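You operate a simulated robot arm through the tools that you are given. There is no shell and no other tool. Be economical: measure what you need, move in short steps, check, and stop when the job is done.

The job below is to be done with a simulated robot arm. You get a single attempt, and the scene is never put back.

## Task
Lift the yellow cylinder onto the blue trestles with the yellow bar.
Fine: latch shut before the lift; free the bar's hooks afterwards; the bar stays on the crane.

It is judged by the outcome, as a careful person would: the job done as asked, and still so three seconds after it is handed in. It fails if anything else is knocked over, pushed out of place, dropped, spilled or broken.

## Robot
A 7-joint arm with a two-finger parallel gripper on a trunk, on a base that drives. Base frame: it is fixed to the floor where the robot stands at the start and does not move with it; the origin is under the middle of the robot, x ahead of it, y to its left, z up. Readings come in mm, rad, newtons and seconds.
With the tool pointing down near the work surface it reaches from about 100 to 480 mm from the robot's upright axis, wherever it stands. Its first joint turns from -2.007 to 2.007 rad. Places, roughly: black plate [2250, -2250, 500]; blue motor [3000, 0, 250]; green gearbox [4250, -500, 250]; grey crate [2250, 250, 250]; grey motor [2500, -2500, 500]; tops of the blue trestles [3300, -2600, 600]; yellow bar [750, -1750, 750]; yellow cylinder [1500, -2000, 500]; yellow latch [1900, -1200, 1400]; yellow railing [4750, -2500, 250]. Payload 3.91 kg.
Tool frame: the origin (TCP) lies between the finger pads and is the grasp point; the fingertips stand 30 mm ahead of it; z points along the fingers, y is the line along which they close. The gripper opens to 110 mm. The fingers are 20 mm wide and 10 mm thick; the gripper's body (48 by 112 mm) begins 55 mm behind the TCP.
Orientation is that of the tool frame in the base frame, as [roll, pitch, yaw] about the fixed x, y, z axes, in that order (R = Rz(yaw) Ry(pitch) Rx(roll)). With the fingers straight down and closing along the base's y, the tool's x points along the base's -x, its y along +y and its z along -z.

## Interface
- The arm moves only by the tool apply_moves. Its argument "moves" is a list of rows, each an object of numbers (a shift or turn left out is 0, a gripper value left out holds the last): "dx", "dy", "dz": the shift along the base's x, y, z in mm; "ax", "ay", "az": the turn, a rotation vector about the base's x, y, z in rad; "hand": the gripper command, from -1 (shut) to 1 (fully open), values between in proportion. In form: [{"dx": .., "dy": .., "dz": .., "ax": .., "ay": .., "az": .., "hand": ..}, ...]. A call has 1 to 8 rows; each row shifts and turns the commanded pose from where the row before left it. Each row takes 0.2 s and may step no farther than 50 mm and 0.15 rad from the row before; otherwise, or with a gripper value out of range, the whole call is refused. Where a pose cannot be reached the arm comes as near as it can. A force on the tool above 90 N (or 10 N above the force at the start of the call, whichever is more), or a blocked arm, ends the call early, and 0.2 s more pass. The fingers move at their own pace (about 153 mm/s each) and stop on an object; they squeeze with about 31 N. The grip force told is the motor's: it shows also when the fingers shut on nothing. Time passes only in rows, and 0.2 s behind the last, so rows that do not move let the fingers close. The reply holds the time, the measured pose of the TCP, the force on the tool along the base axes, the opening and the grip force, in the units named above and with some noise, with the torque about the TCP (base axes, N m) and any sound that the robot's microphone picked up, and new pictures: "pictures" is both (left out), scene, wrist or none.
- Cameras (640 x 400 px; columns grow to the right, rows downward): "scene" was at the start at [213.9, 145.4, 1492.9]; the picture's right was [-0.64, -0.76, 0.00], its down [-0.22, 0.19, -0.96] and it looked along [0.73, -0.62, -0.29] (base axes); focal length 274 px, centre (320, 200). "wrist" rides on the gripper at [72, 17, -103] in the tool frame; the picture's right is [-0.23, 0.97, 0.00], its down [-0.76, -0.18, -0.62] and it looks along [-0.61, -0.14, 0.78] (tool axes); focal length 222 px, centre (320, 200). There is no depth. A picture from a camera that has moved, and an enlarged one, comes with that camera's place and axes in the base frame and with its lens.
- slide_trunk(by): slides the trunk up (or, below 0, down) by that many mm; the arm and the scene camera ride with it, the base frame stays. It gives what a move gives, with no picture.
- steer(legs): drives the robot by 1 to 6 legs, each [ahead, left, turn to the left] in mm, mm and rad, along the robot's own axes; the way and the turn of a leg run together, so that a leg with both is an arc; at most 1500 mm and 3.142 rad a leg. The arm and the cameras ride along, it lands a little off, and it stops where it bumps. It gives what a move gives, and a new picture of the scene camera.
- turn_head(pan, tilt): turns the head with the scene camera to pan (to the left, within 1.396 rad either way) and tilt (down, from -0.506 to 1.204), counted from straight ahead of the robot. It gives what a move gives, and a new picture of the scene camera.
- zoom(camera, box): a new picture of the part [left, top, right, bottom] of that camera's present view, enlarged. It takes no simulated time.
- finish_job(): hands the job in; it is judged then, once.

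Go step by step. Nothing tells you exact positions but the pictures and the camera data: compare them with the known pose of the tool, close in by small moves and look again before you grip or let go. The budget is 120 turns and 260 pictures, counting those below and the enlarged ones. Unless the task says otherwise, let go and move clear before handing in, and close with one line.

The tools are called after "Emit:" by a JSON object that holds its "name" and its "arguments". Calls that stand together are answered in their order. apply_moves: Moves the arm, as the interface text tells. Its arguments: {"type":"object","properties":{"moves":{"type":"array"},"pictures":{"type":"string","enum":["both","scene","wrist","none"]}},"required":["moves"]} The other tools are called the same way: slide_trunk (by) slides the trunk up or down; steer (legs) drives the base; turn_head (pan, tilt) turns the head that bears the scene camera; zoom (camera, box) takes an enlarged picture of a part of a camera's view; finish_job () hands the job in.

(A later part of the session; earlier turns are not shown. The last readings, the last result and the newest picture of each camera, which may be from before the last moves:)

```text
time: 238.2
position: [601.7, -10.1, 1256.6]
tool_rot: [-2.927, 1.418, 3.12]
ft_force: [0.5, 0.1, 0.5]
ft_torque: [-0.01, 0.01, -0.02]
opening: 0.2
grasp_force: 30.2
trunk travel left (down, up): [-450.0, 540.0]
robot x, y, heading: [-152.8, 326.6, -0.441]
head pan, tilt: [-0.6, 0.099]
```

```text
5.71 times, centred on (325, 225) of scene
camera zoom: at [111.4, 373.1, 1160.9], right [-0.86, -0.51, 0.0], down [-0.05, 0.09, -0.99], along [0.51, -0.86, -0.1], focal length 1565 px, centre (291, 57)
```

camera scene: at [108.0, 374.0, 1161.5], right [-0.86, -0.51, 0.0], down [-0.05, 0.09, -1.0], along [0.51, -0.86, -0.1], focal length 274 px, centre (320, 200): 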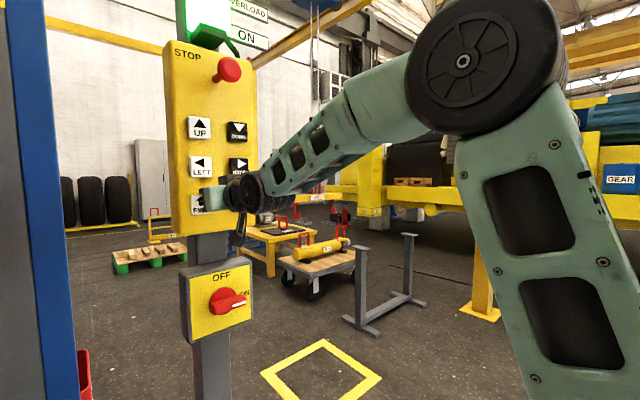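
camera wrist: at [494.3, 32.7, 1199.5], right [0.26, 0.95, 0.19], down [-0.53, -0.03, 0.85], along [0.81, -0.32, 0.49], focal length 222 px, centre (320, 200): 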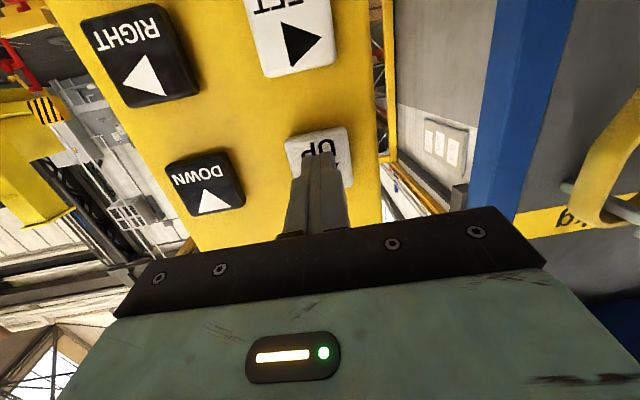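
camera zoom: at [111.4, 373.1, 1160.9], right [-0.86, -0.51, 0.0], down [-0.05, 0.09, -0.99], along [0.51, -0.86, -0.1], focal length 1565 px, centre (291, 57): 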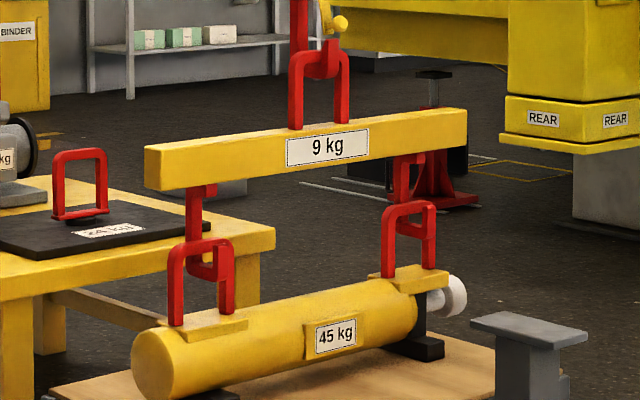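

The hooks are now up against the handles. I hold UP to lift the cylinder.

Emit:
{"name": "apply_moves", "arguments": {"moves": [{"dx": 13, "dy": -5}, {"dx": 12, "dy": -4.5}, {}, {}, {}, {}, {"dx": -25, "dy": 9.5}, {}], "pictures": "scene"}}

Emit:
{"name": "zoom", "arguments": {"camera": "scene", "box": [285, 190, 365, 260]}}

```text
time: 240.0
position: [602.1, -8.7, 1256.4]
tool_rot: [-2.928, 1.418, 3.116]
ft_force: [-0.1, 0.3, -0.3]
ft_torque: [-0.01, 0.0, 0.0]
opening: 0.3
grasp_force: 31.1
trunk travel left (down, up): [-450.0, 540.0]
robot x, y, heading: [-153.5, 325.6, -0.439]
head pan, tilt: [-0.6, 0.099]
camera scene: at [111.4, 373.1, 1160.9], right [-0.86, -0.51, 0.0], down [-0.05, 0.09, -0.99], along [0.51, -0.86, -0.1], focal length 274 px, centre (320, 200)
```

scene: 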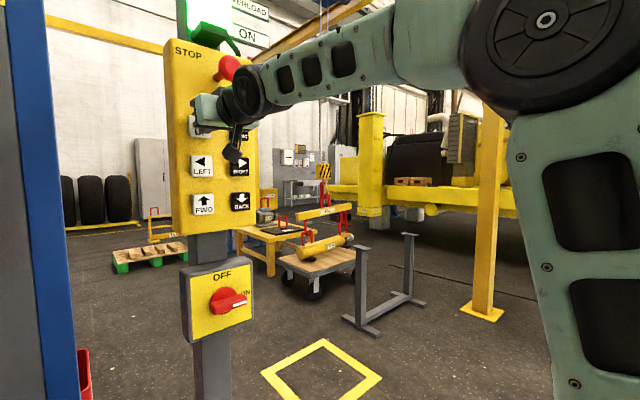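

```text
5.71 times, centred on (325, 225) of scene
camera zoom: at [111.4, 373.1, 1160.9], right [-0.86, -0.51, 0.0], down [-0.05, 0.09, -0.99], along [0.51, -0.86, -0.1], focal length 1565 px, centre (291, 57)
```

zoom: 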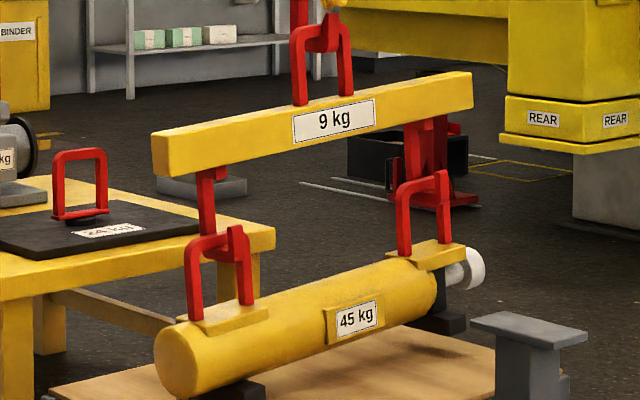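

The cylinder is coming off the cart, the right end slightly first. I lift a bit more and check that both ends are free and level.

Emit:
{"name": "apply_moves", "arguments": {"moves": [{"dx": 13, "dy": -5}, {"dx": 12, "dy": -4.5}, {}, {}, {}, {}, {"dx": -25, "dy": 9.5}, {}], "pictures": "none"}}

Emit:
{"name": "zoom", "arguments": {"camera": "scene", "box": [285, 190, 365, 260]}}

```text
time: 241.8
position: [599.6, -10.2, 1259.2]
tool_rot: [-2.917, 1.423, 3.127]
ft_force: [-0.2, -0.8, -0.5]
ft_torque: [0.02, 0.01, -0.03]
opening: 0.2
grasp_force: 30.9
trunk travel left (down, up): [-450.0, 540.0]
robot x, y, heading: [-153.8, 328.5, -0.441]
head pan, tilt: [-0.6, 0.099]
```

```text
5.71 times, centred on (325, 225) of scene
camera zoom: at [111.4, 373.0, 1161.1], right [-0.86, -0.51, 0.0], down [-0.05, 0.09, -0.99], along [0.51, -0.86, -0.1], focal length 1565 px, centre (291, 57)
```

zoom: 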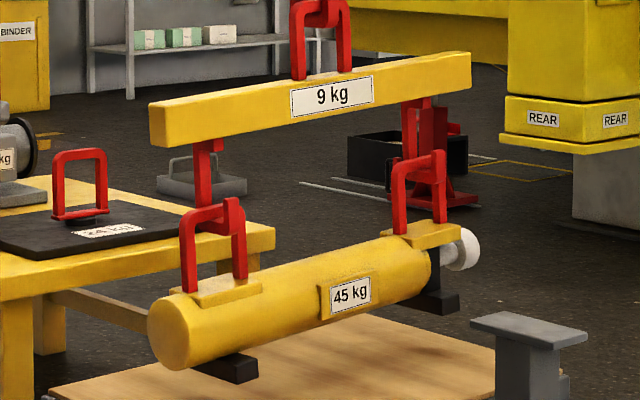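

The whole cylinder is hanging, with its feet attached. I raise it higher to clear the table's motor.

Emit:
{"name": "apply_moves", "arguments": {"moves": [{"dx": 13, "dy": -5}, {"dx": 12, "dy": -4.5}, {}, {}, {}, {}, {}, {}], "pictures": "none"}}

Emit:
{"name": "apply_moves", "arguments": {"moves": [{}, {}, {}, {"dx": -25, "dy": 9.5}, {}, {}], "pictures": "scene"}}

```text
time: 243.6
position: [622.1, -18.1, 1263.7]
tool_rot: [-2.912, 1.427, 3.133]
ft_force: [-36.5, 12.4, 10.1]
ft_torque: [-0.13, -0.5, 0.0]
opening: 0.2
grasp_force: 31.5
trunk travel left (down, up): [-450.0, 540.0]
robot x, y, heading: [-153.2, 325.8, -0.436]
head pan, tilt: [-0.6, 0.099]
```

```text
time: 245.0
position: [600.1, -6.7, 1257.6]
tool_rot: [-2.925, 1.42, 3.12]
ft_force: [0.6, -1.1, 0.3]
ft_torque: [0.01, 0.02, -0.01]
opening: 0.4
grasp_force: 31.3
trunk travel left (down, up): [-450.0, 540.0]
robot x, y, heading: [-145.2, 324.7, -0.436]
head pan, tilt: [-0.6, 0.099]
camera scene: at [111.1, 373.2, 1160.9], right [-0.86, -0.51, 0.0], down [-0.05, 0.09, -1.0], along [0.51, -0.86, -0.1], focal length 274 px, centre (320, 200)
```

scene: 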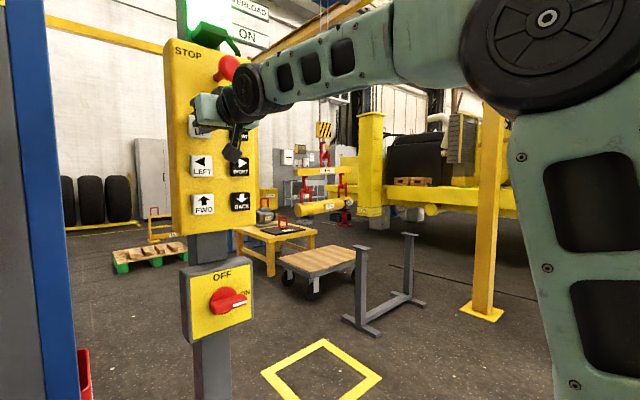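

Feet are at about z 745; I raise it another 150 mm or so for the motor's handle.

Emit:
{"name": "apply_moves", "arguments": {"moves": [{"dx": 13, "dy": -5}, {"dx": 12, "dy": -4.5}, {}, {}, {}, {}, {}, {}], "pictures": "none"}}

Emit:
{"name": "apply_moves", "arguments": {"moves": [{"dx": -25, "dy": 9.5}, {"dx": 0, "dy": -1, "dz": -40}, {"dx": 0, "dy": -1, "dz": -40}, {"dx": 0, "dy": -1, "dz": -40}, {"dx": 0, "dy": 0, "dz": -40}, {}], "pictures": "wrist"}}

Emit:
{"name": "zoom", "arguments": {"camera": "scene", "box": [240, 100, 400, 260]}}

```text
time: 246.8
position: [623.0, -16.5, 1261.7]
tool_rot: [-2.915, 1.425, 3.132]
ft_force: [-35.9, 13.9, 7.1]
ft_torque: [-0.13, -0.41, 0.07]
opening: 0.0
grasp_force: 31.0
trunk travel left (down, up): [-450.0, 540.0]
robot x, y, heading: [-148.4, 326.5, -0.438]
head pan, tilt: [-0.6, 0.099]
```

```text
time: 248.2
position: [600.9, -11.5, 1098.9]
tool_rot: [-2.923, 1.419, 3.122]
ft_force: [-0.8, 0.3, 0.6]
ft_torque: [0.01, 0.02, 0.01]
opening: 0.0
grasp_force: 30.8
trunk travel left (down, up): [-450.0, 540.0]
robot x, y, heading: [-153.0, 323.6, -0.438]
head pan, tilt: [-0.6, 0.099]
camera wrist: at [493.5, 29.1, 1040.4], right [0.26, 0.95, 0.19], down [-0.53, -0.03, 0.85], along [0.81, -0.32, 0.49], focal length 222 px, centre (320, 200)
```

wrist: 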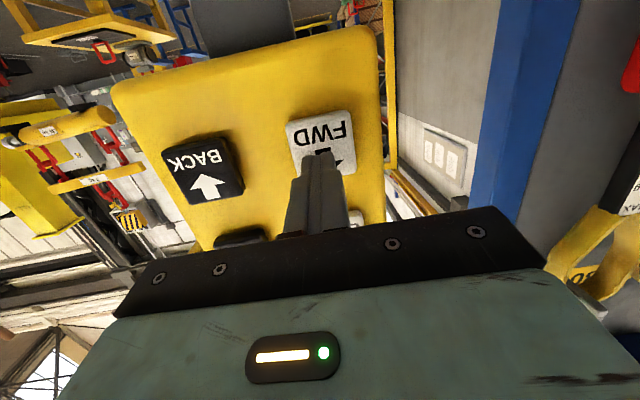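

```text
2.50 times, centred on (320, 180) of scene
camera zoom: at [110.9, 373.3, 1161.0], right [-0.86, -0.51, 0.0], down [-0.05, 0.09, -1.0], along [0.51, -0.86, -0.1], focal length 685 px, centre (320, 250)
```

zoom: 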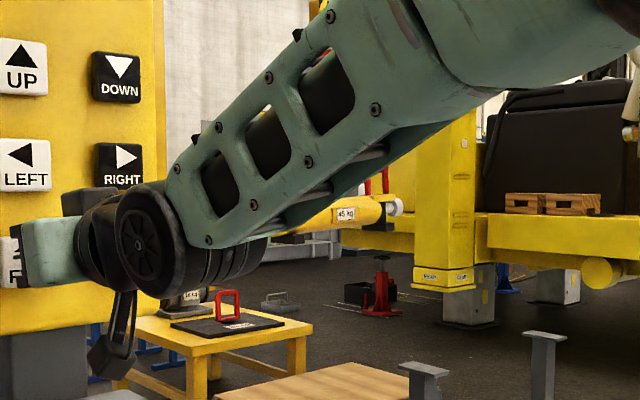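

The cylinder is high enough now and the finger is already on FWD. I start the long forward travel.

Emit:
{"name": "apply_moves", "arguments": {"moves": [{"dx": 13, "dy": -5}, {"dx": 12, "dy": -4.5}, {}, {}, {}, {}, {}, {}], "pictures": "none"}}

Emit:
{"name": "apply_moves", "arguments": {"moves": [{}, {}, {}, {}, {}, {}], "pictures": "wrist"}}

```text
time: 248.8
position: [619.7, -17.9, 1097.5]
tool_rot: [-2.931, 1.417, 3.115]
ft_force: [-21.1, 5.5, 5.4]
ft_torque: [-0.09, -0.26, -0.05]
opening: 0.4
grasp_force: 31.2
trunk travel left (down, up): [-450.0, 540.0]
robot x, y, heading: [-153.5, 327.7, -0.438]
head pan, tilt: [-0.6, 0.099]
stopped in row 2: the force on the tool passed its limit at 233 N (the readings are from after the stop); the commanded pose is now the measured one
```

```text
time: 250.2
position: [619.7, -18.6, 1097.4]
tool_rot: [-2.931, 1.417, 3.117]
ft_force: [-24.1, 6.8, 9.4]
ft_torque: [-0.11, -0.4, -0.02]
opening: 0.1
grasp_force: 31.4
trunk travel left (down, up): [-450.0, 540.0]
robot x, y, heading: [-153.1, 326.7, -0.436]
head pan, tilt: [-0.6, 0.099]
camera wrist: at [512.7, 22.2, 1039.5], right [0.26, 0.95, 0.19], down [-0.52, -0.03, 0.85], along [0.81, -0.32, 0.49], focal length 222 px, centre (320, 200)
```

wrist: 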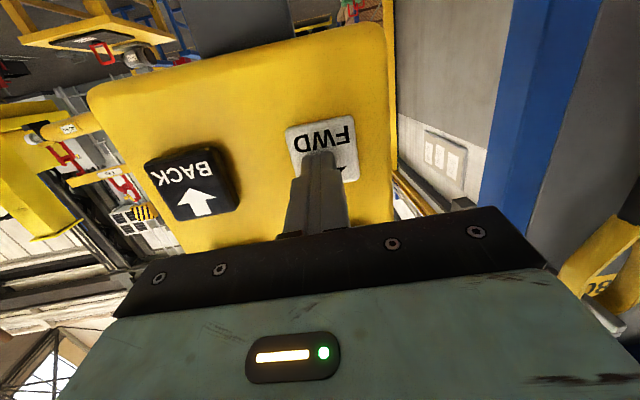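

A spike cut the press short, but the finger still holds the button and the load is moving. I keep holding and watch.

Emit:
{"name": "apply_moves", "arguments": {"moves": [{}, {}, {}, {}, {}, {}, {}], "pictures": "wrist"}}

Emit:
{"name": "zoom", "arguments": {"camera": "scene", "box": [200, 100, 400, 260]}}

```text
time: 251.8
position: [619.8, -17.2, 1097.0]
tool_rot: [-2.931, 1.415, 3.115]
ft_force: [-23.7, 7.4, 7.2]
ft_torque: [-0.08, -0.34, -0.03]
opening: 0.1
grasp_force: 31.6
trunk travel left (down, up): [-450.0, 540.0]
robot x, y, heading: [-152.5, 327.8, -0.438]
head pan, tilt: [-0.6, 0.099]
camera wrist: at [512.6, 22.3, 1039.1], right [0.26, 0.95, 0.19], down [-0.52, -0.03, 0.85], along [0.81, -0.32, 0.49], focal length 222 px, centre (320, 200)
```

wrist: 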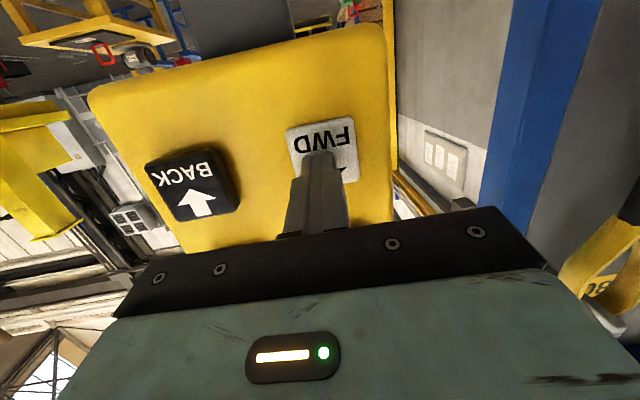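

```text
2.50 times, centred on (300, 180) of scene
camera zoom: at [109.2, 373.8, 1161.3], right [-0.86, -0.51, 0.0], down [-0.05, 0.09, -1.0], along [0.51, -0.86, -0.1], focal length 685 px, centre (370, 250)
```

zoom: 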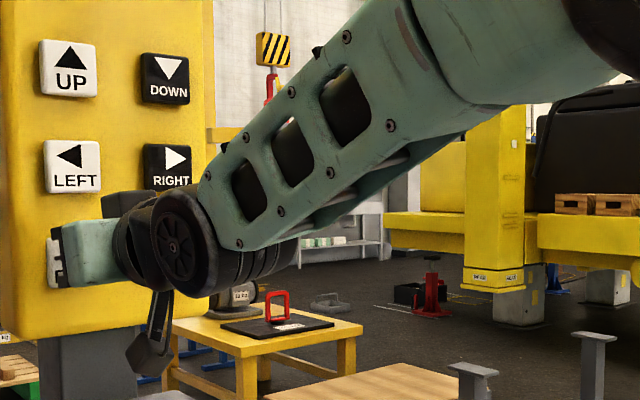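

The load is travelling over the table at height, about 770 mm on its way. I hold on for another 1.4 s.

Emit:
{"name": "apply_moves", "arguments": {"moves": [{}, {}, {}, {}, {}, {}], "pictures": "scene"}}

```text
time: 253.2
position: [620.3, -18.0, 1097.2]
tool_rot: [-2.932, 1.414, 3.115]
ft_force: [-24.1, 8.6, 4.7]
ft_torque: [-0.07, -0.27, 0.0]
opening: 0.0
grasp_force: 31.1
trunk travel left (down, up): [-450.0, 540.0]
robot x, y, heading: [-154.6, 322.9, -0.437]
head pan, tilt: [-0.6, 0.099]
camera scene: at [109.3, 373.8, 1161.3], right [-0.86, -0.51, 0.0], down [-0.05, 0.09, -1.0], along [0.51, -0.86, -0.1], focal length 274 px, centre (320, 200)
```

scene: 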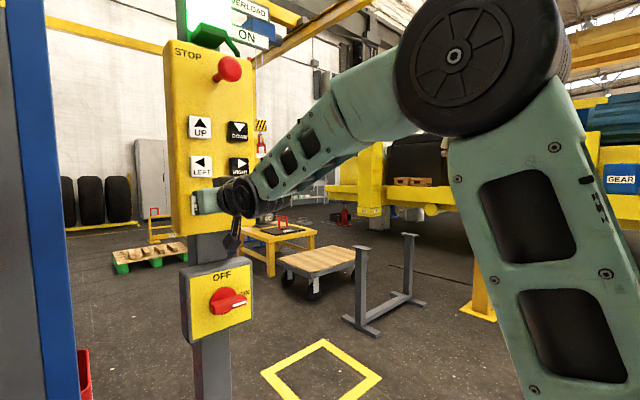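

About 2220 mm along; some 450 mm remain including coasting. I hold 0.4 s more and release.

Emit:
{"name": "apply_moves", "arguments": {"moves": [{}, {}, {"dx": -22, "dy": 9}, {}, {}, {}, {}], "pictures": "scene"}}

```text
time: 254.8
position: [598.6, -9.5, 1095.7]
tool_rot: [-2.934, 1.416, 3.112]
ft_force: [0.3, 0.1, 0.7]
ft_torque: [0.01, -0.02, -0.04]
opening: 0.0
grasp_force: 30.8
trunk travel left (down, up): [-450.0, 540.0]
robot x, y, heading: [-152.7, 326.4, -0.438]
head pan, tilt: [-0.6, 0.099]
camera scene: at [110.6, 373.4, 1161.0], right [-0.86, -0.51, 0.0], down [-0.05, 0.09, -0.99], along [0.51, -0.86, -0.1], focal length 274 px, centre (320, 200)
```

scene: 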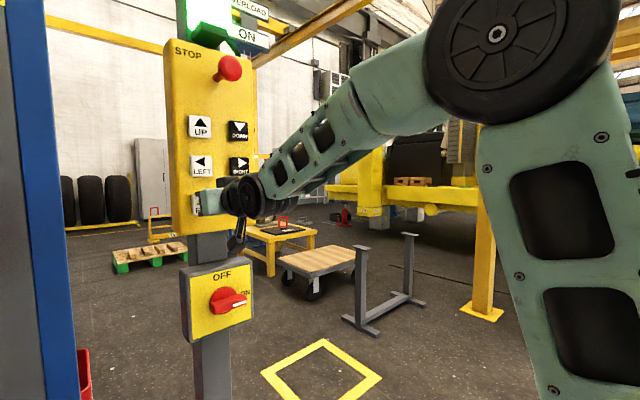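

The load is now hidden behind the pendant, so I check it by driving to two viewpoints: along the crane's axis, then from the side.

Emit:
{"name": "turn_head", "arguments": {"pan": 0.0, "tilt": 0.15}}

Emit:
{"name": "steer", "arguments": {"legs": [[-90, 0, 0], [290, -790, 0.05], [280, -770, 0.05]]}}

Emit:
{"name": "zoom", "arguments": {"camera": "scene", "box": [270, 120, 410, 230]}}

Emit:
{"name": "steer", "arguments": {"legs": [[504, 758, 0], [981, 375, 0], [981, 375, 0], [0, 0, -0.9]]}}

Emit:
{"name": "zoom", "arguments": {"camera": "scene", "box": [200, 60, 440, 300]}}

```text
time: 255.8
position: [599.8, -10.8, 1095.6]
tool_rot: [-2.936, 1.416, 3.11]
ft_force: [0.2, 0.2, 0.1]
ft_torque: [0.04, 0.01, 0.0]
opening: 0.1
grasp_force: 30.6
trunk travel left (down, up): [-450.0, 540.0]
robot x, y, heading: [-154.3, 324.8, -0.436]
head pan, tilt: [0.0, 0.15]
camera scene: at [147.7, 413.3, 1156.3], right [-0.42, -0.91, 0.0], down [-0.14, 0.06, -0.99], along [0.9, -0.42, -0.15], focal length 274 px, centre (320, 200)
```

scene: 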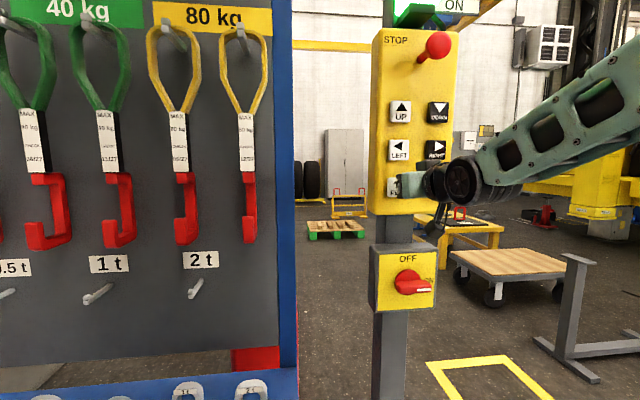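

```text
time: 265.0
position: [482.2, -1568.5, 1096.1]
tool_rot: [-2.933, 1.414, -3.073]
ft_force: [-1.0, -0.6, 0.4]
ft_torque: [-0.04, 0.02, 0.01]
opening: 0.0
grasp_force: 31.1
trunk travel left (down, up): [-450.0, 540.0]
robot x, y, heading: [-303.4, -1307.9, -0.343]
head pan, tilt: [0.0, 0.15]
camera scene: at [-9.9, -1192.8, 1156.3], right [-0.33, -0.94, 0.0], down [-0.14, 0.05, -0.99], along [0.93, -0.33, -0.15], focal length 274 px, centre (320, 200)
```

scene: 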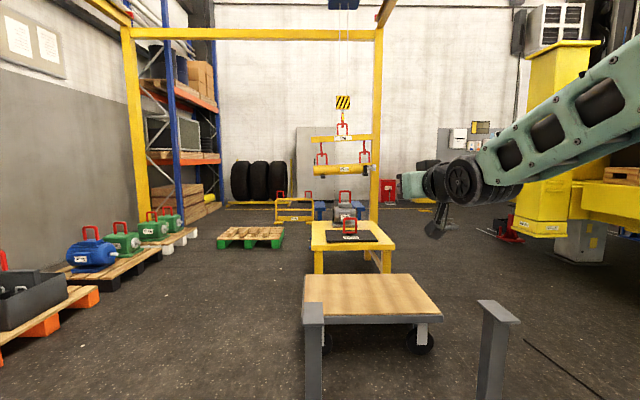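

```text
3.64 times, centred on (340, 175) of scene
camera zoom: at [-9.9, -1192.8, 1156.3], right [-0.33, -0.94, 0.0], down [-0.14, 0.05, -0.99], along [0.93, -0.33, -0.15], focal length 996 px, centre (247, 291)
```

zoom: 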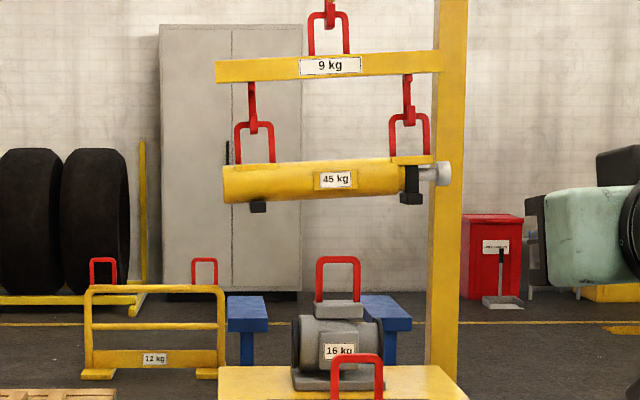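

```text
time: 282.2
position: [2823.1, -1431.4, 1096.1]
tool_rot: [-2.935, 1.415, 2.325]
ft_force: [0.0, 0.0, 0.3]
ft_torque: [-0.01, 0.0, -0.05]
opening: 0.1
grasp_force: 31.1
trunk travel left (down, up): [-450.0, 540.0]
robot x, y, heading: [2530.8, -662.9, -1.232]
head pan, tilt: [0.0, 0.15]
camera scene: at [2803.7, -813.9, 1156.3], right [-0.94, -0.34, 0.0], down [-0.05, 0.14, -0.99], along [0.33, -0.93, -0.15], focal length 274 px, centre (320, 200)
```

scene: 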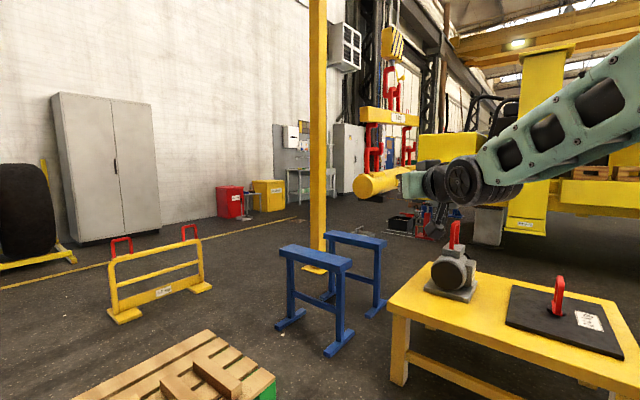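

```text
1.67 times, centred on (320, 180) of scene
camera zoom: at [2803.7, -813.9, 1156.3], right [-0.94, -0.34, 0.0], down [-0.05, 0.14, -0.99], along [0.33, -0.93, -0.15], focal length 457 px, centre (320, 233)
```

zoom: 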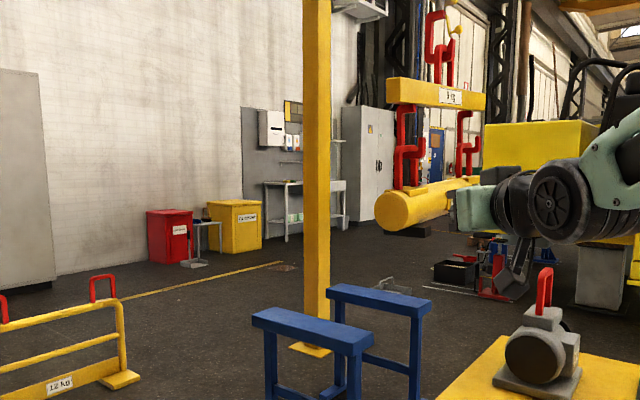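

Stereo gives the load at about (2928, -2514) and the trestle centre at (3318, -2650): about 410 mm more FWD, sideways is right. Back to the pendant by a clear path.

Emit:
{"name": "steer", "arguments": {"legs": [[0, 0, 0.794], [-957, -468, 0], [-957, -468, 0], [-1027, 71, 0], [-27, 623, 0]]}}

Emit:
{"name": "zoom", "arguments": {"camera": "wrist", "box": [0, 0, 640, 400]}}

```text
time: 302.9
position: [485.7, 50.3, 1095.3]
tool_rot: [-2.932, 1.415, 3.125]
ft_force: [-0.8, 0.7, -0.7]
ft_torque: [0.0, -0.02, 0.02]
opening: 0.1
grasp_force: 30.8
trunk travel left (down, up): [-450.0, 540.0]
robot x, y, heading: [-271.1, 376.1, -0.422]
head pan, tilt: [0.0, 0.15]
camera scene: at [27.5, 467.5, 1156.3], right [-0.41, -0.91, 0.0], down [-0.14, 0.06, -0.99], along [0.9, -0.41, -0.15], focal length 274 px, centre (320, 200)
```

scene: 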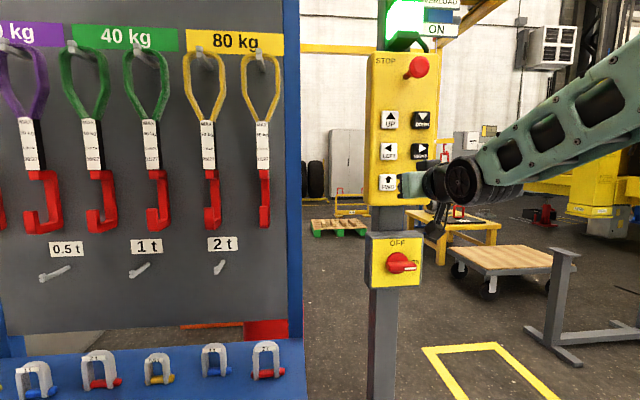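

```text
1.00 times, centred on (320, 200) of wrist (not enlarged: the box is as wide or as high as the picture)
camera zoom: at [376.9, 89.8, 1038.6], right [0.25, 0.95, 0.19], down [-0.52, -0.04, 0.85], along [0.82, -0.31, 0.49], focal length 222 px, centre (320, 200)
```

zoom: 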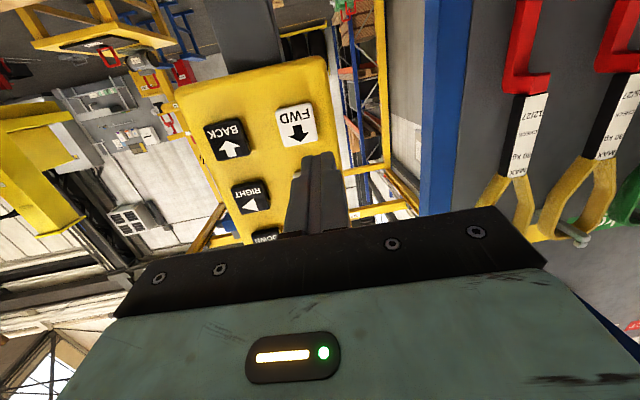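

In position; from this stand-off the wrist camera also sees the load beside the panel. I drive in, press FWD for ~1.9 s, back out and look.

Emit:
{"name": "steer", "arguments": {"legs": [[112, -9, 0]]}}

Emit:
{"name": "zoom", "arguments": {"camera": "wrist", "box": [0, 0, 640, 400]}}

```text
time: 304.1
position: [582.3, -3.3, 1095.9]
tool_rot: [-2.934, 1.416, 3.126]
ft_force: [-0.7, -1.2, 0.1]
ft_torque: [0.03, 0.05, -0.02]
opening: 0.4
grasp_force: 30.8
trunk travel left (down, up): [-450.0, 540.0]
robot x, y, heading: [-174.6, 320.3, -0.423]
head pan, tilt: [0.0, 0.15]
camera scene: at [125.3, 413.3, 1156.3], right [-0.41, -0.91, 0.0], down [-0.14, 0.06, -0.99], along [0.9, -0.41, -0.15], focal length 274 px, centre (320, 200)
```

scene: 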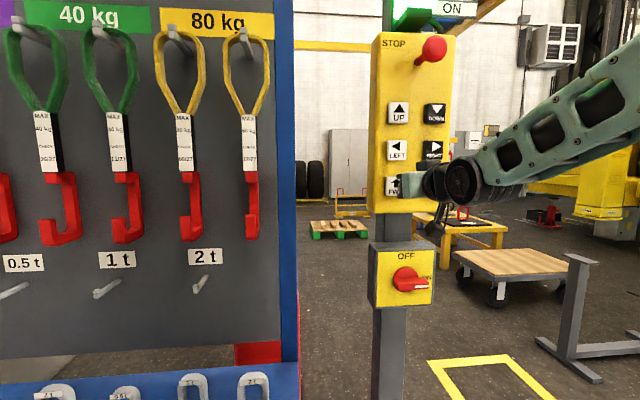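

```text
1.00 times, centred on (320, 200) of wrist (not enlarged: the box is as wide or as high as the picture)
camera zoom: at [475.0, 36.0, 1038.5], right [0.25, 0.95, 0.19], down [-0.52, -0.04, 0.85], along [0.82, -0.31, 0.49], focal length 222 px, centre (320, 200)
```

zoom: 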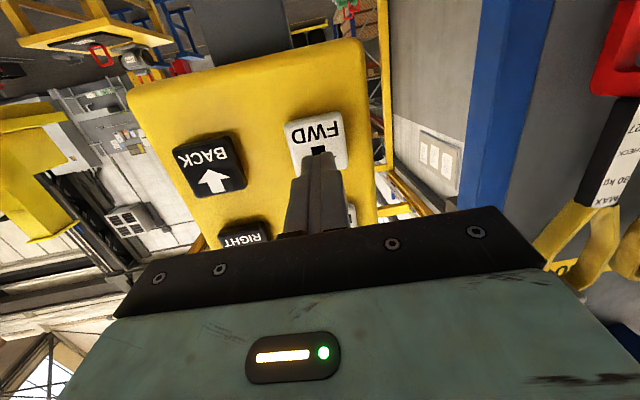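

Aligned on FWD. I press softly, hold ~1.8 s, release, back out and look.

Emit:
{"name": "apply_moves", "arguments": {"moves": [{"dx": 19, "dy": -7}, {"dx": 12, "dy": -5}, {"dx": 7, "dy": -3}, {"dx": 4, "dy": -1}, {}, {}, {}, {}], "pictures": "none"}}

Emit:
{"name": "apply_moves", "arguments": {"moves": [{}, {}, {}, {"dx": -42, "dy": 16}], "pictures": "none"}}

Emit:
{"name": "steer", "arguments": {"legs": [[-112, 9, 0]]}}

Emit:
{"name": "zoom", "arguments": {"camera": "wrist", "box": [100, 20, 260, 160]}}

```text
time: 305.9
position: [623.5, -17.1, 1095.3]
tool_rot: [-2.933, 1.414, 3.129]
ft_force: [-47.9, 21.5, -12.3]
ft_torque: [-0.03, 0.15, 0.24]
opening: 0.2
grasp_force: 30.8
trunk travel left (down, up): [-450.0, 540.0]
robot x, y, heading: [-167.9, 323.7, -0.421]
head pan, tilt: [0.0, 0.15]
```

```text
time: 306.9
position: [582.8, -3.7, 1096.8]
tool_rot: [-2.929, 1.419, 3.128]
ft_force: [0.8, 0.5, -0.7]
ft_torque: [-0.01, -0.05, -0.01]
opening: 0.0
grasp_force: 31.0
trunk travel left (down, up): [-450.0, 540.0]
robot x, y, heading: [-172.7, 321.5, -0.424]
head pan, tilt: [0.0, 0.15]
```

```text
time: 308.1
position: [484.1, 51.7, 1096.2]
tool_rot: [-2.934, 1.416, 3.125]
ft_force: [0.1, -0.1, 0.2]
ft_torque: [0.03, 0.0, -0.02]
opening: 0.0
grasp_force: 31.4
trunk travel left (down, up): [-450.0, 540.0]
robot x, y, heading: [-269.0, 376.4, -0.421]
head pan, tilt: [0.0, 0.15]
camera scene: at [26.0, 468.1, 1156.3], right [-0.41, -0.91, 0.0], down [-0.14, 0.06, -0.99], along [0.9, -0.41, -0.15], focal length 274 px, centre (320, 200)
```

scene: 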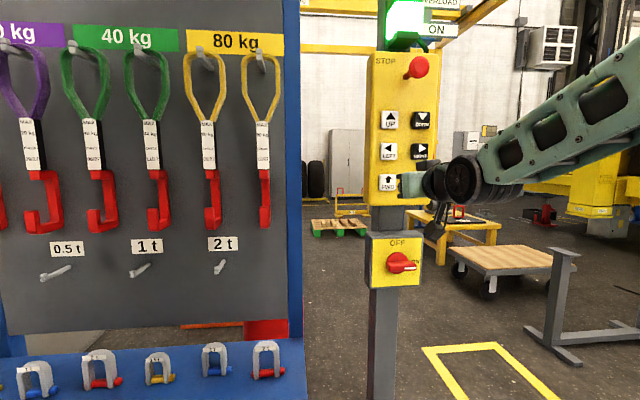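

```text
2.86 times, centred on (180, 90) of wrist
camera zoom: at [375.2, 91.1, 1038.7], right [0.25, 0.95, 0.19], down [-0.52, -0.04, 0.85], along [0.82, -0.31, 0.49], focal length 635 px, centre (720, 514)
```

zoom: 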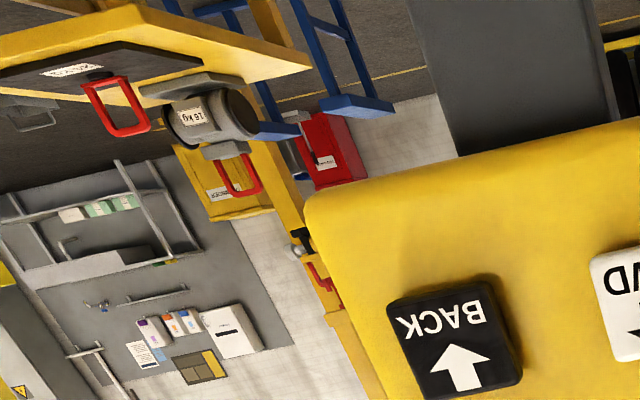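

The load's end and the trestles fit my predictions: it is now over the trestles to within a few centimetres. I shift the finger to DOWN, drive in, and lower it part way.

Emit:
{"name": "apply_moves", "arguments": {"moves": [{"dx": -8, "dy": -20, "dz": 41}, {"dx": -8, "dy": -20, "dz": 41}, {"dx": -8, "dy": -20, "dz": 40}, {"dx": -8, "dy": -20, "dz": 40}, {}], "pictures": "wrist"}}

Emit:
{"name": "steer", "arguments": {"legs": [[112, -9, 0]]}}

Emit:
{"name": "zoom", "arguments": {"camera": "wrist", "box": [0, 0, 640, 400]}}

```text
time: 309.3
position: [453.9, -31.6, 1257.1]
tool_rot: [-2.944, 1.415, 3.114]
ft_force: [0.1, 0.4, -1.0]
ft_torque: [-0.02, -0.04, 0.02]
opening: 0.0
grasp_force: 31.2
trunk travel left (down, up): [-450.0, 540.0]
robot x, y, heading: [-271.0, 374.7, -0.418]
head pan, tilt: [0.0, 0.15]
camera wrist: at [345.5, 7.8, 1199.8], right [0.25, 0.95, 0.19], down [-0.52, -0.04, 0.85], along [0.82, -0.31, 0.48], focal length 222 px, centre (320, 200)
```

wrist: 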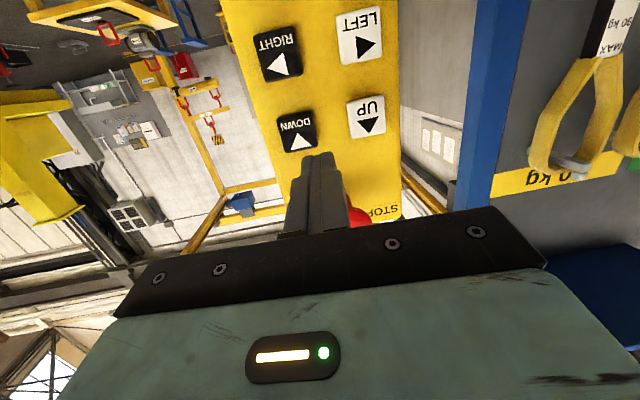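

```text
time: 310.5
position: [549.2, -82.8, 1258.1]
tool_rot: [-2.936, 1.415, 3.125]
ft_force: [0.0, 0.5, 0.7]
ft_torque: [-0.01, -0.02, 0.0]
opening: 0.0
grasp_force: 30.9
trunk travel left (down, up): [-450.0, 540.0]
robot x, y, heading: [-175.4, 322.1, -0.428]
head pan, tilt: [0.0, 0.15]
camera scene: at [122.0, 414.6, 1156.3], right [-0.41, -0.91, 0.0], down [-0.14, 0.06, -0.99], along [0.9, -0.41, -0.15], focal length 274 px, centre (320, 200)
```

scene: 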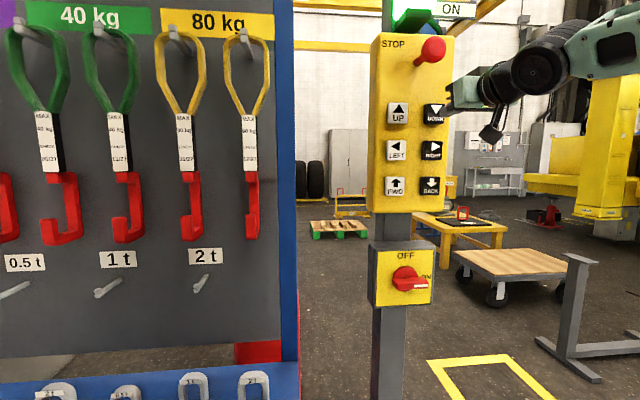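

```text
1.00 times, centred on (320, 200) of wrist (not enlarged: the box is as wide or as high as the picture)
camera zoom: at [441.5, -43.4, 1200.5], right [0.25, 0.95, 0.19], down [-0.52, -0.04, 0.85], along [0.82, -0.31, 0.49], focal length 222 px, centre (320, 200)
```

zoom: 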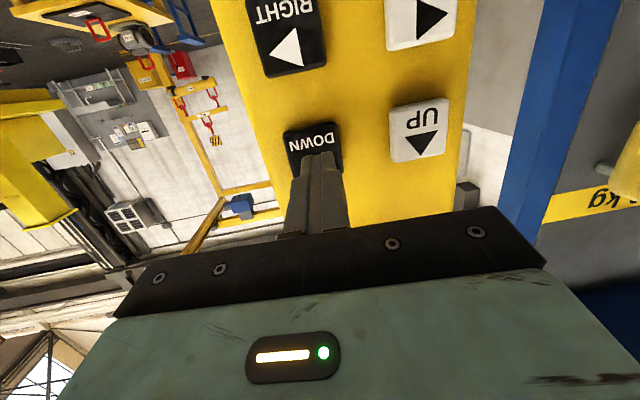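

From the DOWN position the wrist camera sees the whole load and the trestles. I press DOWN for about 1.6 s and look.

Emit:
{"name": "apply_moves", "arguments": {"moves": [{"dx": 22, "dy": -8}, {"dx": 12, "dy": -4}, {"dx": 7, "dy": -3}, {"dx": 4, "dy": -1.5}, {}, {}, {}, {}], "pictures": "none"}}

Emit:
{"name": "apply_moves", "arguments": {"moves": [{}, {"dx": -26, "dy": 10}, {}, {}], "pictures": "none"}}

Emit:
{"name": "zoom", "arguments": {"camera": "wrist", "box": [120, 20, 260, 160]}}

```text
time: 312.3
position: [592.8, -98.0, 1258.9]
tool_rot: [-2.934, 1.416, 3.129]
ft_force: [-21.8, 11.3, -6.0]
ft_torque: [0.02, 0.06, 0.07]
opening: 0.1
grasp_force: 31.0
trunk travel left (down, up): [-450.0, 540.0]
robot x, y, heading: [-174.8, 327.9, -0.426]
head pan, tilt: [0.0, 0.15]
```

```text
time: 313.3
position: [569.7, -88.1, 1259.1]
tool_rot: [-2.934, 1.414, 3.127]
ft_force: [-0.3, 1.9, 0.0]
ft_torque: [0.01, -0.02, 0.0]
opening: 0.0
grasp_force: 30.9
trunk travel left (down, up): [-450.0, 540.0]
robot x, y, heading: [-178.0, 322.4, -0.425]
head pan, tilt: [0.0, 0.15]
```

```text
2.86 times, centred on (190, 90) of wrist
camera zoom: at [461.6, -49.7, 1201.1], right [0.25, 0.95, 0.19], down [-0.52, -0.04, 0.85], along [0.82, -0.31, 0.49], focal length 635 px, centre (691, 514)
```

zoom: 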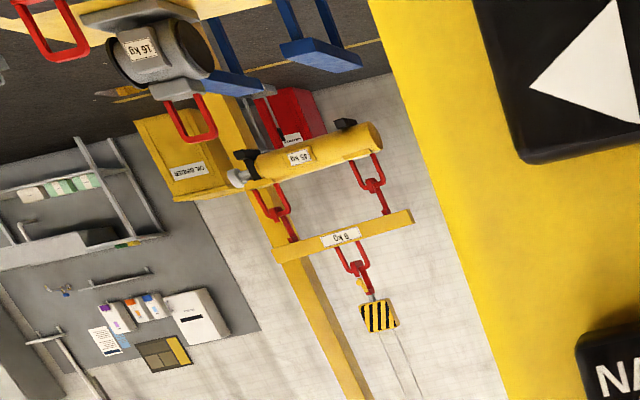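

The load is about 130 mm lower, feet over the trestles in this view at about z 800. I lower again by the same press.

Emit:
{"name": "apply_moves", "arguments": {"moves": [{"dx": 13, "dy": -5}, {"dx": 8, "dy": -3}, {"dx": 4, "dy": -1.5}, {}, {}, {}, {}, {}], "pictures": "none"}}

Emit:
{"name": "apply_moves", "arguments": {"moves": [{"dx": -26, "dy": 10}, {}, {}], "pictures": "none"}}

Emit:
{"name": "zoom", "arguments": {"camera": "wrist", "box": [150, 10, 220, 90]}}

```text
time: 315.1
position: [593.4, -97.3, 1259.2]
tool_rot: [-2.933, 1.414, 3.129]
ft_force: [-17.3, 11.8, -4.8]
ft_torque: [0.01, 0.04, 0.15]
opening: 0.0
grasp_force: 30.8
trunk travel left (down, up): [-450.0, 540.0]
robot x, y, heading: [-172.7, 323.7, -0.422]
head pan, tilt: [0.0, 0.15]
```

```text
time: 315.9
position: [566.6, -90.1, 1258.5]
tool_rot: [-2.937, 1.417, 3.125]
ft_force: [-0.3, -0.4, 0.1]
ft_torque: [-0.01, 0.03, -0.01]
opening: 0.2
grasp_force: 31.1
trunk travel left (down, up): [-450.0, 540.0]
robot x, y, heading: [-173.8, 320.3, -0.425]
head pan, tilt: [0.0, 0.15]
```

```text
5.00 times, centred on (185, 50) of wrist
camera zoom: at [459.5, -50.8, 1200.3], right [0.25, 0.95, 0.19], down [-0.52, -0.04, 0.85], along [0.82, -0.31, 0.49], focal length 1111 px, centre (995, 950)
```

zoom: 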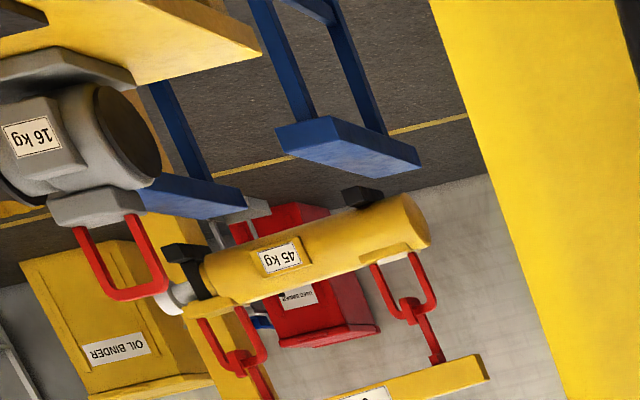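

Now I see the near foot hanging just above the centre of its trestle top, roughly 70–120 mm to go. A gentle tap down.

Emit:
{"name": "apply_moves", "arguments": {"moves": [{"dx": 13, "dy": -5}, {"dx": 9, "dy": -3}, {"dx": 4, "dy": -1.5}, {}, {}, {}, {"dx": -26, "dy": 10}, {}], "pictures": "none"}}

Emit:
{"name": "apply_moves", "arguments": {"moves": [{"dx": 13, "dy": -5}, {"dx": 9, "dy": -3}, {"dx": 4, "dy": -1.5}, {}, {}, {"dx": -26, "dy": 10}, {}], "pictures": "none"}}

Emit:
{"name": "zoom", "arguments": {"camera": "wrist", "box": [150, 10, 220, 90]}}

```text
time: 317.7
position: [567.3, -87.0, 1259.0]
tool_rot: [-2.936, 1.416, 3.122]
ft_force: [0.5, 0.2, -0.3]
ft_torque: [0.0, 0.01, 0.01]
opening: 0.0
grasp_force: 31.0
trunk travel left (down, up): [-450.0, 540.0]
robot x, y, heading: [-173.7, 323.6, -0.428]
head pan, tilt: [0.0, 0.15]
```

```text
time: 319.3
position: [566.9, -87.3, 1258.5]
tool_rot: [-2.938, 1.417, 3.124]
ft_force: [0.4, -0.1, -0.3]
ft_torque: [-0.01, 0.02, 0.03]
opening: 0.0
grasp_force: 31.4
trunk travel left (down, up): [-450.0, 540.0]
robot x, y, heading: [-175.5, 323.6, -0.425]
head pan, tilt: [0.0, 0.15]
```

```text
5.00 times, centred on (185, 50) of wrist
camera zoom: at [459.4, -48.2, 1200.9], right [0.25, 0.95, 0.19], down [-0.52, -0.04, 0.85], along [0.82, -0.31, 0.49], focal length 1111 px, centre (995, 950)
```

zoom: 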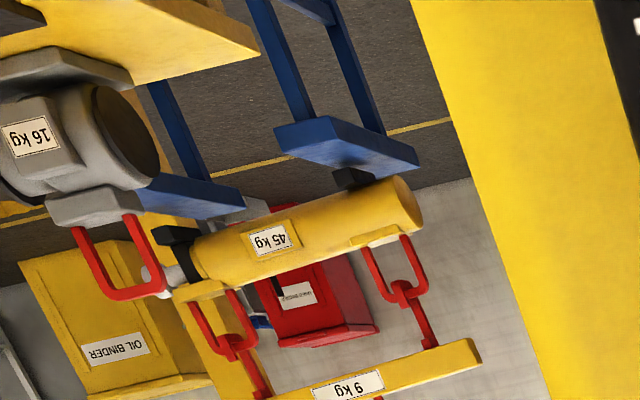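

Down another ~65 mm, the near foot is over its trestle. I repeat the same two gentle taps.

Emit:
{"name": "apply_moves", "arguments": {"moves": [{"dx": 13, "dy": -5}, {"dx": 9, "dy": -3}, {"dx": 4, "dy": -1.5}, {}, {}, {}, {"dx": -26, "dy": 10}, {}], "pictures": "none"}}

Emit:
{"name": "zoom", "arguments": {"camera": "wrist", "box": [150, 10, 220, 90]}}

Emit:
{"name": "apply_moves", "arguments": {"moves": [{"dx": 13, "dy": -5}, {"dx": 9, "dy": -3}, {"dx": 4, "dy": -1.5}, {}, {}, {}, {"dx": -26, "dy": 10}, {}], "pictures": "none"}}

Emit:
{"name": "zoom", "arguments": {"camera": "wrist", "box": [150, 10, 220, 90]}}

```text
time: 321.1
position: [567.4, -87.5, 1257.3]
tool_rot: [-2.934, 1.416, 3.125]
ft_force: [-0.1, 0.1, 0.0]
ft_torque: [-0.02, -0.02, -0.01]
opening: 0.0
grasp_force: 31.4
trunk travel left (down, up): [-450.0, 540.0]
robot x, y, heading: [-175.1, 324.8, -0.423]
head pan, tilt: [0.0, 0.15]
```

```text
5.00 times, centred on (185, 50) of wrist
camera zoom: at [459.6, -48.5, 1200.3], right [0.25, 0.95, 0.19], down [-0.52, -0.04, 0.85], along [0.82, -0.31, 0.49], focal length 1111 px, centre (995, 950)
```

zoom: 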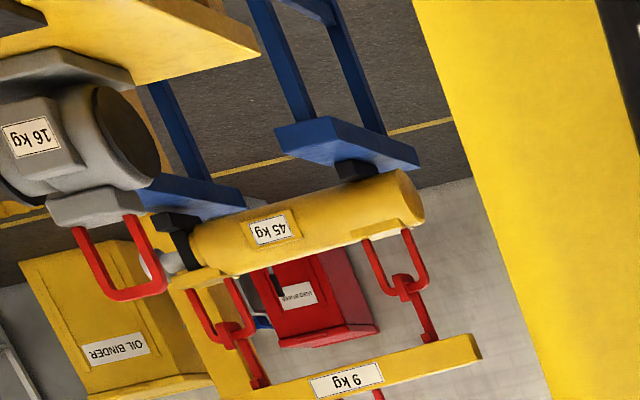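

```text
time: 322.9
position: [566.3, -87.3, 1259.1]
tool_rot: [-2.937, 1.415, 3.121]
ft_force: [-0.6, 0.6, 0.5]
ft_torque: [0.02, 0.04, 0.0]
opening: 0.0
grasp_force: 31.2
trunk travel left (down, up): [-450.0, 540.0]
robot x, y, heading: [-176.7, 324.0, -0.426]
head pan, tilt: [0.0, 0.15]
```

```text
5.00 times, centred on (185, 50) of wrist
camera zoom: at [459.5, -48.4, 1200.4], right [0.25, 0.95, 0.19], down [-0.52, -0.04, 0.85], along [0.82, -0.31, 0.49], focal length 1111 px, centre (995, 950)
```

zoom: 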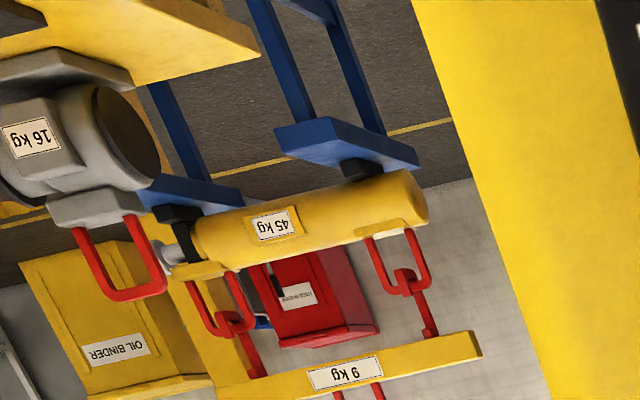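

The feet seem to have touched down. I zoom on each foot to judge how they sit on the trestles.

Emit:
{"name": "zoom", "arguments": {"camera": "wrist", "box": [178, 26, 208, 56]}}

Emit:
{"name": "zoom", "arguments": {"camera": "wrist", "box": [150, 38, 180, 68]}}

Emit:
{"name": "zoom", "arguments": {"camera": "wrist", "box": [155, 50, 215, 90]}}

```text
13.33 times, centred on (193, 41) of wrist
camera zoom: at [459.5, -48.4, 1200.4], right [0.25, 0.95, 0.19], down [-0.52, -0.04, 0.85], along [0.82, -0.31, 0.49], focal length 2962 px, centre (2013, 2320)
```

zoom: 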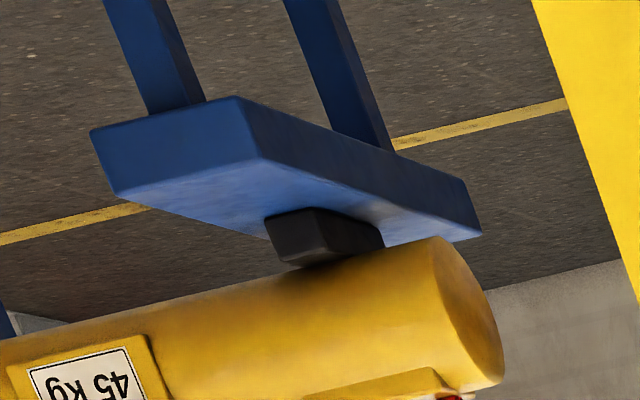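

```text
13.33 times, centred on (165, 53) of wrist
camera zoom: at [459.5, -48.4, 1200.4], right [0.25, 0.95, 0.19], down [-0.52, -0.04, 0.85], along [0.82, -0.31, 0.49], focal length 2962 px, centre (2387, 2160)
```

zoom: 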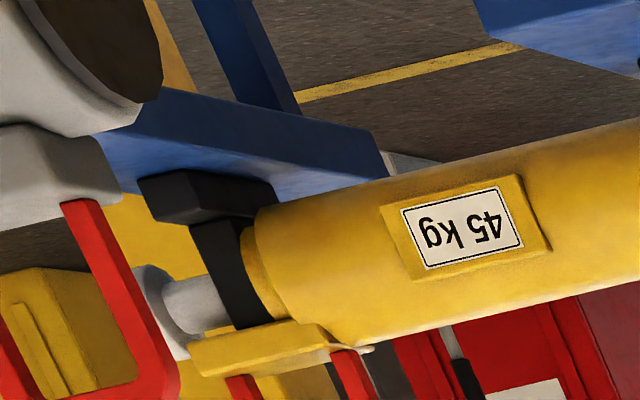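

```text
10.00 times, centred on (185, 70) of wrist
camera zoom: at [459.5, -48.4, 1200.4], right [0.25, 0.95, 0.19], down [-0.52, -0.04, 0.85], along [0.82, -0.31, 0.49], focal length 2221 px, centre (1670, 1500)
```

zoom: 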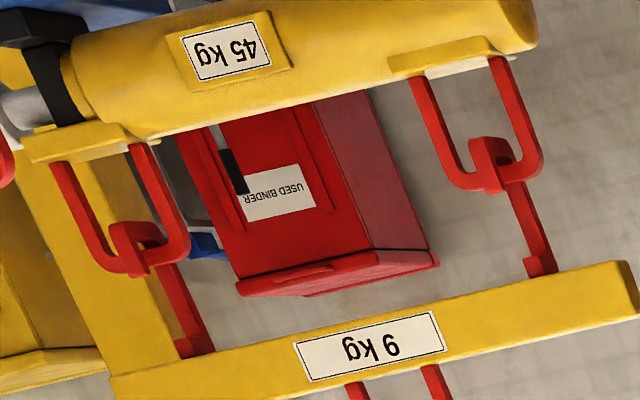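

Both feet rest fully on the trestle tops. The bar must now sink ~60 mm so the hook tips can slip out under the handles; I tap DOWN twice and watch the hooks.

Emit:
{"name": "apply_moves", "arguments": {"moves": [{"dx": 13, "dy": -5}, {"dx": 9, "dy": -3}, {"dx": 4, "dy": -1.5}, {}, {}, {}, {"dx": -26, "dy": 10}, {}], "pictures": "none"}}

Emit:
{"name": "zoom", "arguments": {"camera": "wrist", "box": [155, 40, 215, 80]}}

Emit:
{"name": "apply_moves", "arguments": {"moves": [{"dx": 13, "dy": -5}, {"dx": 9, "dy": -3}, {"dx": 4, "dy": -1.5}, {}, {}, {"dx": -26, "dy": 10}, {}], "pictures": "none"}}

Emit:
{"name": "zoom", "arguments": {"camera": "wrist", "box": [155, 40, 215, 80]}}

```text
time: 324.7
position: [570.6, -85.3, 1258.5]
tool_rot: [-2.939, 1.415, 3.122]
ft_force: [0.7, -0.2, 0.2]
ft_torque: [-0.01, 0.02, 0.01]
opening: 0.0
grasp_force: 30.6
trunk travel left (down, up): [-450.0, 540.0]
robot x, y, heading: [-178.0, 324.1, -0.417]
head pan, tilt: [0.0, 0.15]
```

```text
10.00 times, centred on (185, 60) of wrist
camera zoom: at [461.1, -46.7, 1200.1], right [0.25, 0.95, 0.19], down [-0.52, -0.04, 0.85], along [0.82, -0.31, 0.49], focal length 2221 px, centre (1670, 1600)
```

zoom: 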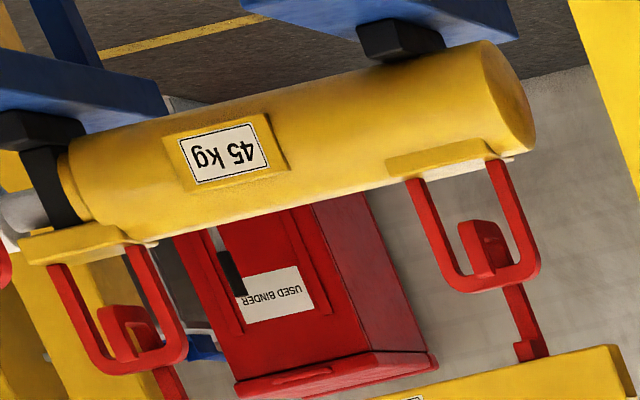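

```text
time: 326.3
position: [567.6, -86.4, 1259.1]
tool_rot: [-2.932, 1.416, 3.13]
ft_force: [-0.7, 0.4, 0.2]
ft_torque: [0.01, 0.01, -0.02]
opening: 0.0
grasp_force: 30.9
trunk travel left (down, up): [-450.0, 540.0]
robot x, y, heading: [-174.8, 324.0, -0.423]
head pan, tilt: [0.0, 0.15]
```

```text
10.00 times, centred on (185, 60) of wrist
camera zoom: at [460.0, -46.6, 1201.3], right [0.25, 0.95, 0.19], down [-0.52, -0.04, 0.85], along [0.82, -0.31, 0.49], focal length 2221 px, centre (1670, 1600)
```

zoom: 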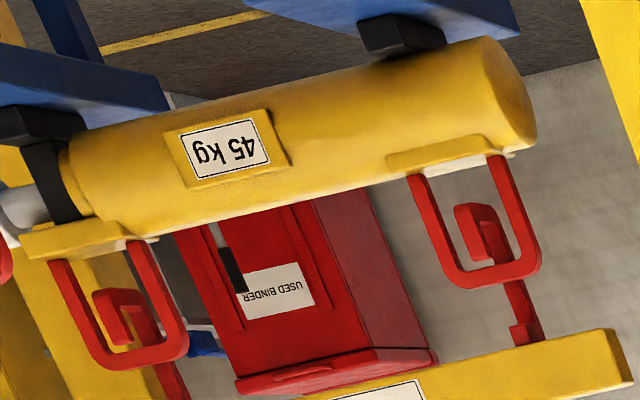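

The cylinder stays put and the hooks slide down in the windows; one more tap brings the tips clear below the handle tops.

Emit:
{"name": "apply_moves", "arguments": {"moves": [{"dx": 13, "dy": -5}, {"dx": 9, "dy": -3}, {"dx": 4, "dy": -1.5}, {}, {}, {"dx": -26, "dy": 10}, {}], "pictures": "none"}}

Emit:
{"name": "zoom", "arguments": {"camera": "wrist", "box": [155, 40, 215, 80]}}

```text
time: 327.9
position: [567.1, -86.3, 1258.5]
tool_rot: [-2.934, 1.414, 3.128]
ft_force: [0.2, 0.0, -0.4]
ft_torque: [-0.02, 0.04, -0.01]
opening: 0.0
grasp_force: 30.6
trunk travel left (down, up): [-450.0, 540.0]
robot x, y, heading: [-176.2, 325.6, -0.422]
head pan, tilt: [0.0, 0.15]
```

```text
10.00 times, centred on (185, 60) of wrist
camera zoom: at [459.2, -47.5, 1201.4], right [0.25, 0.95, 0.19], down [-0.52, -0.04, 0.85], along [0.82, -0.31, 0.49], focal length 2221 px, centre (1670, 1600)
```

zoom: 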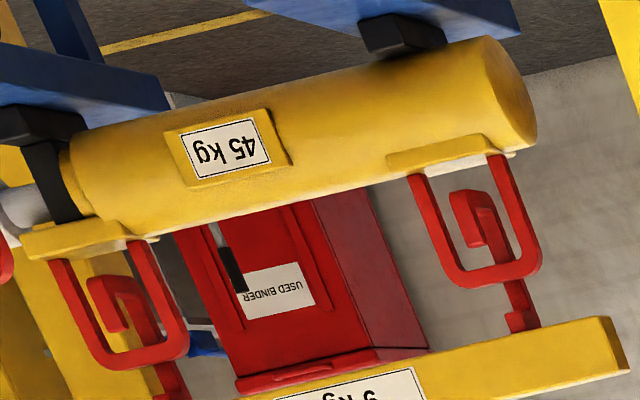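

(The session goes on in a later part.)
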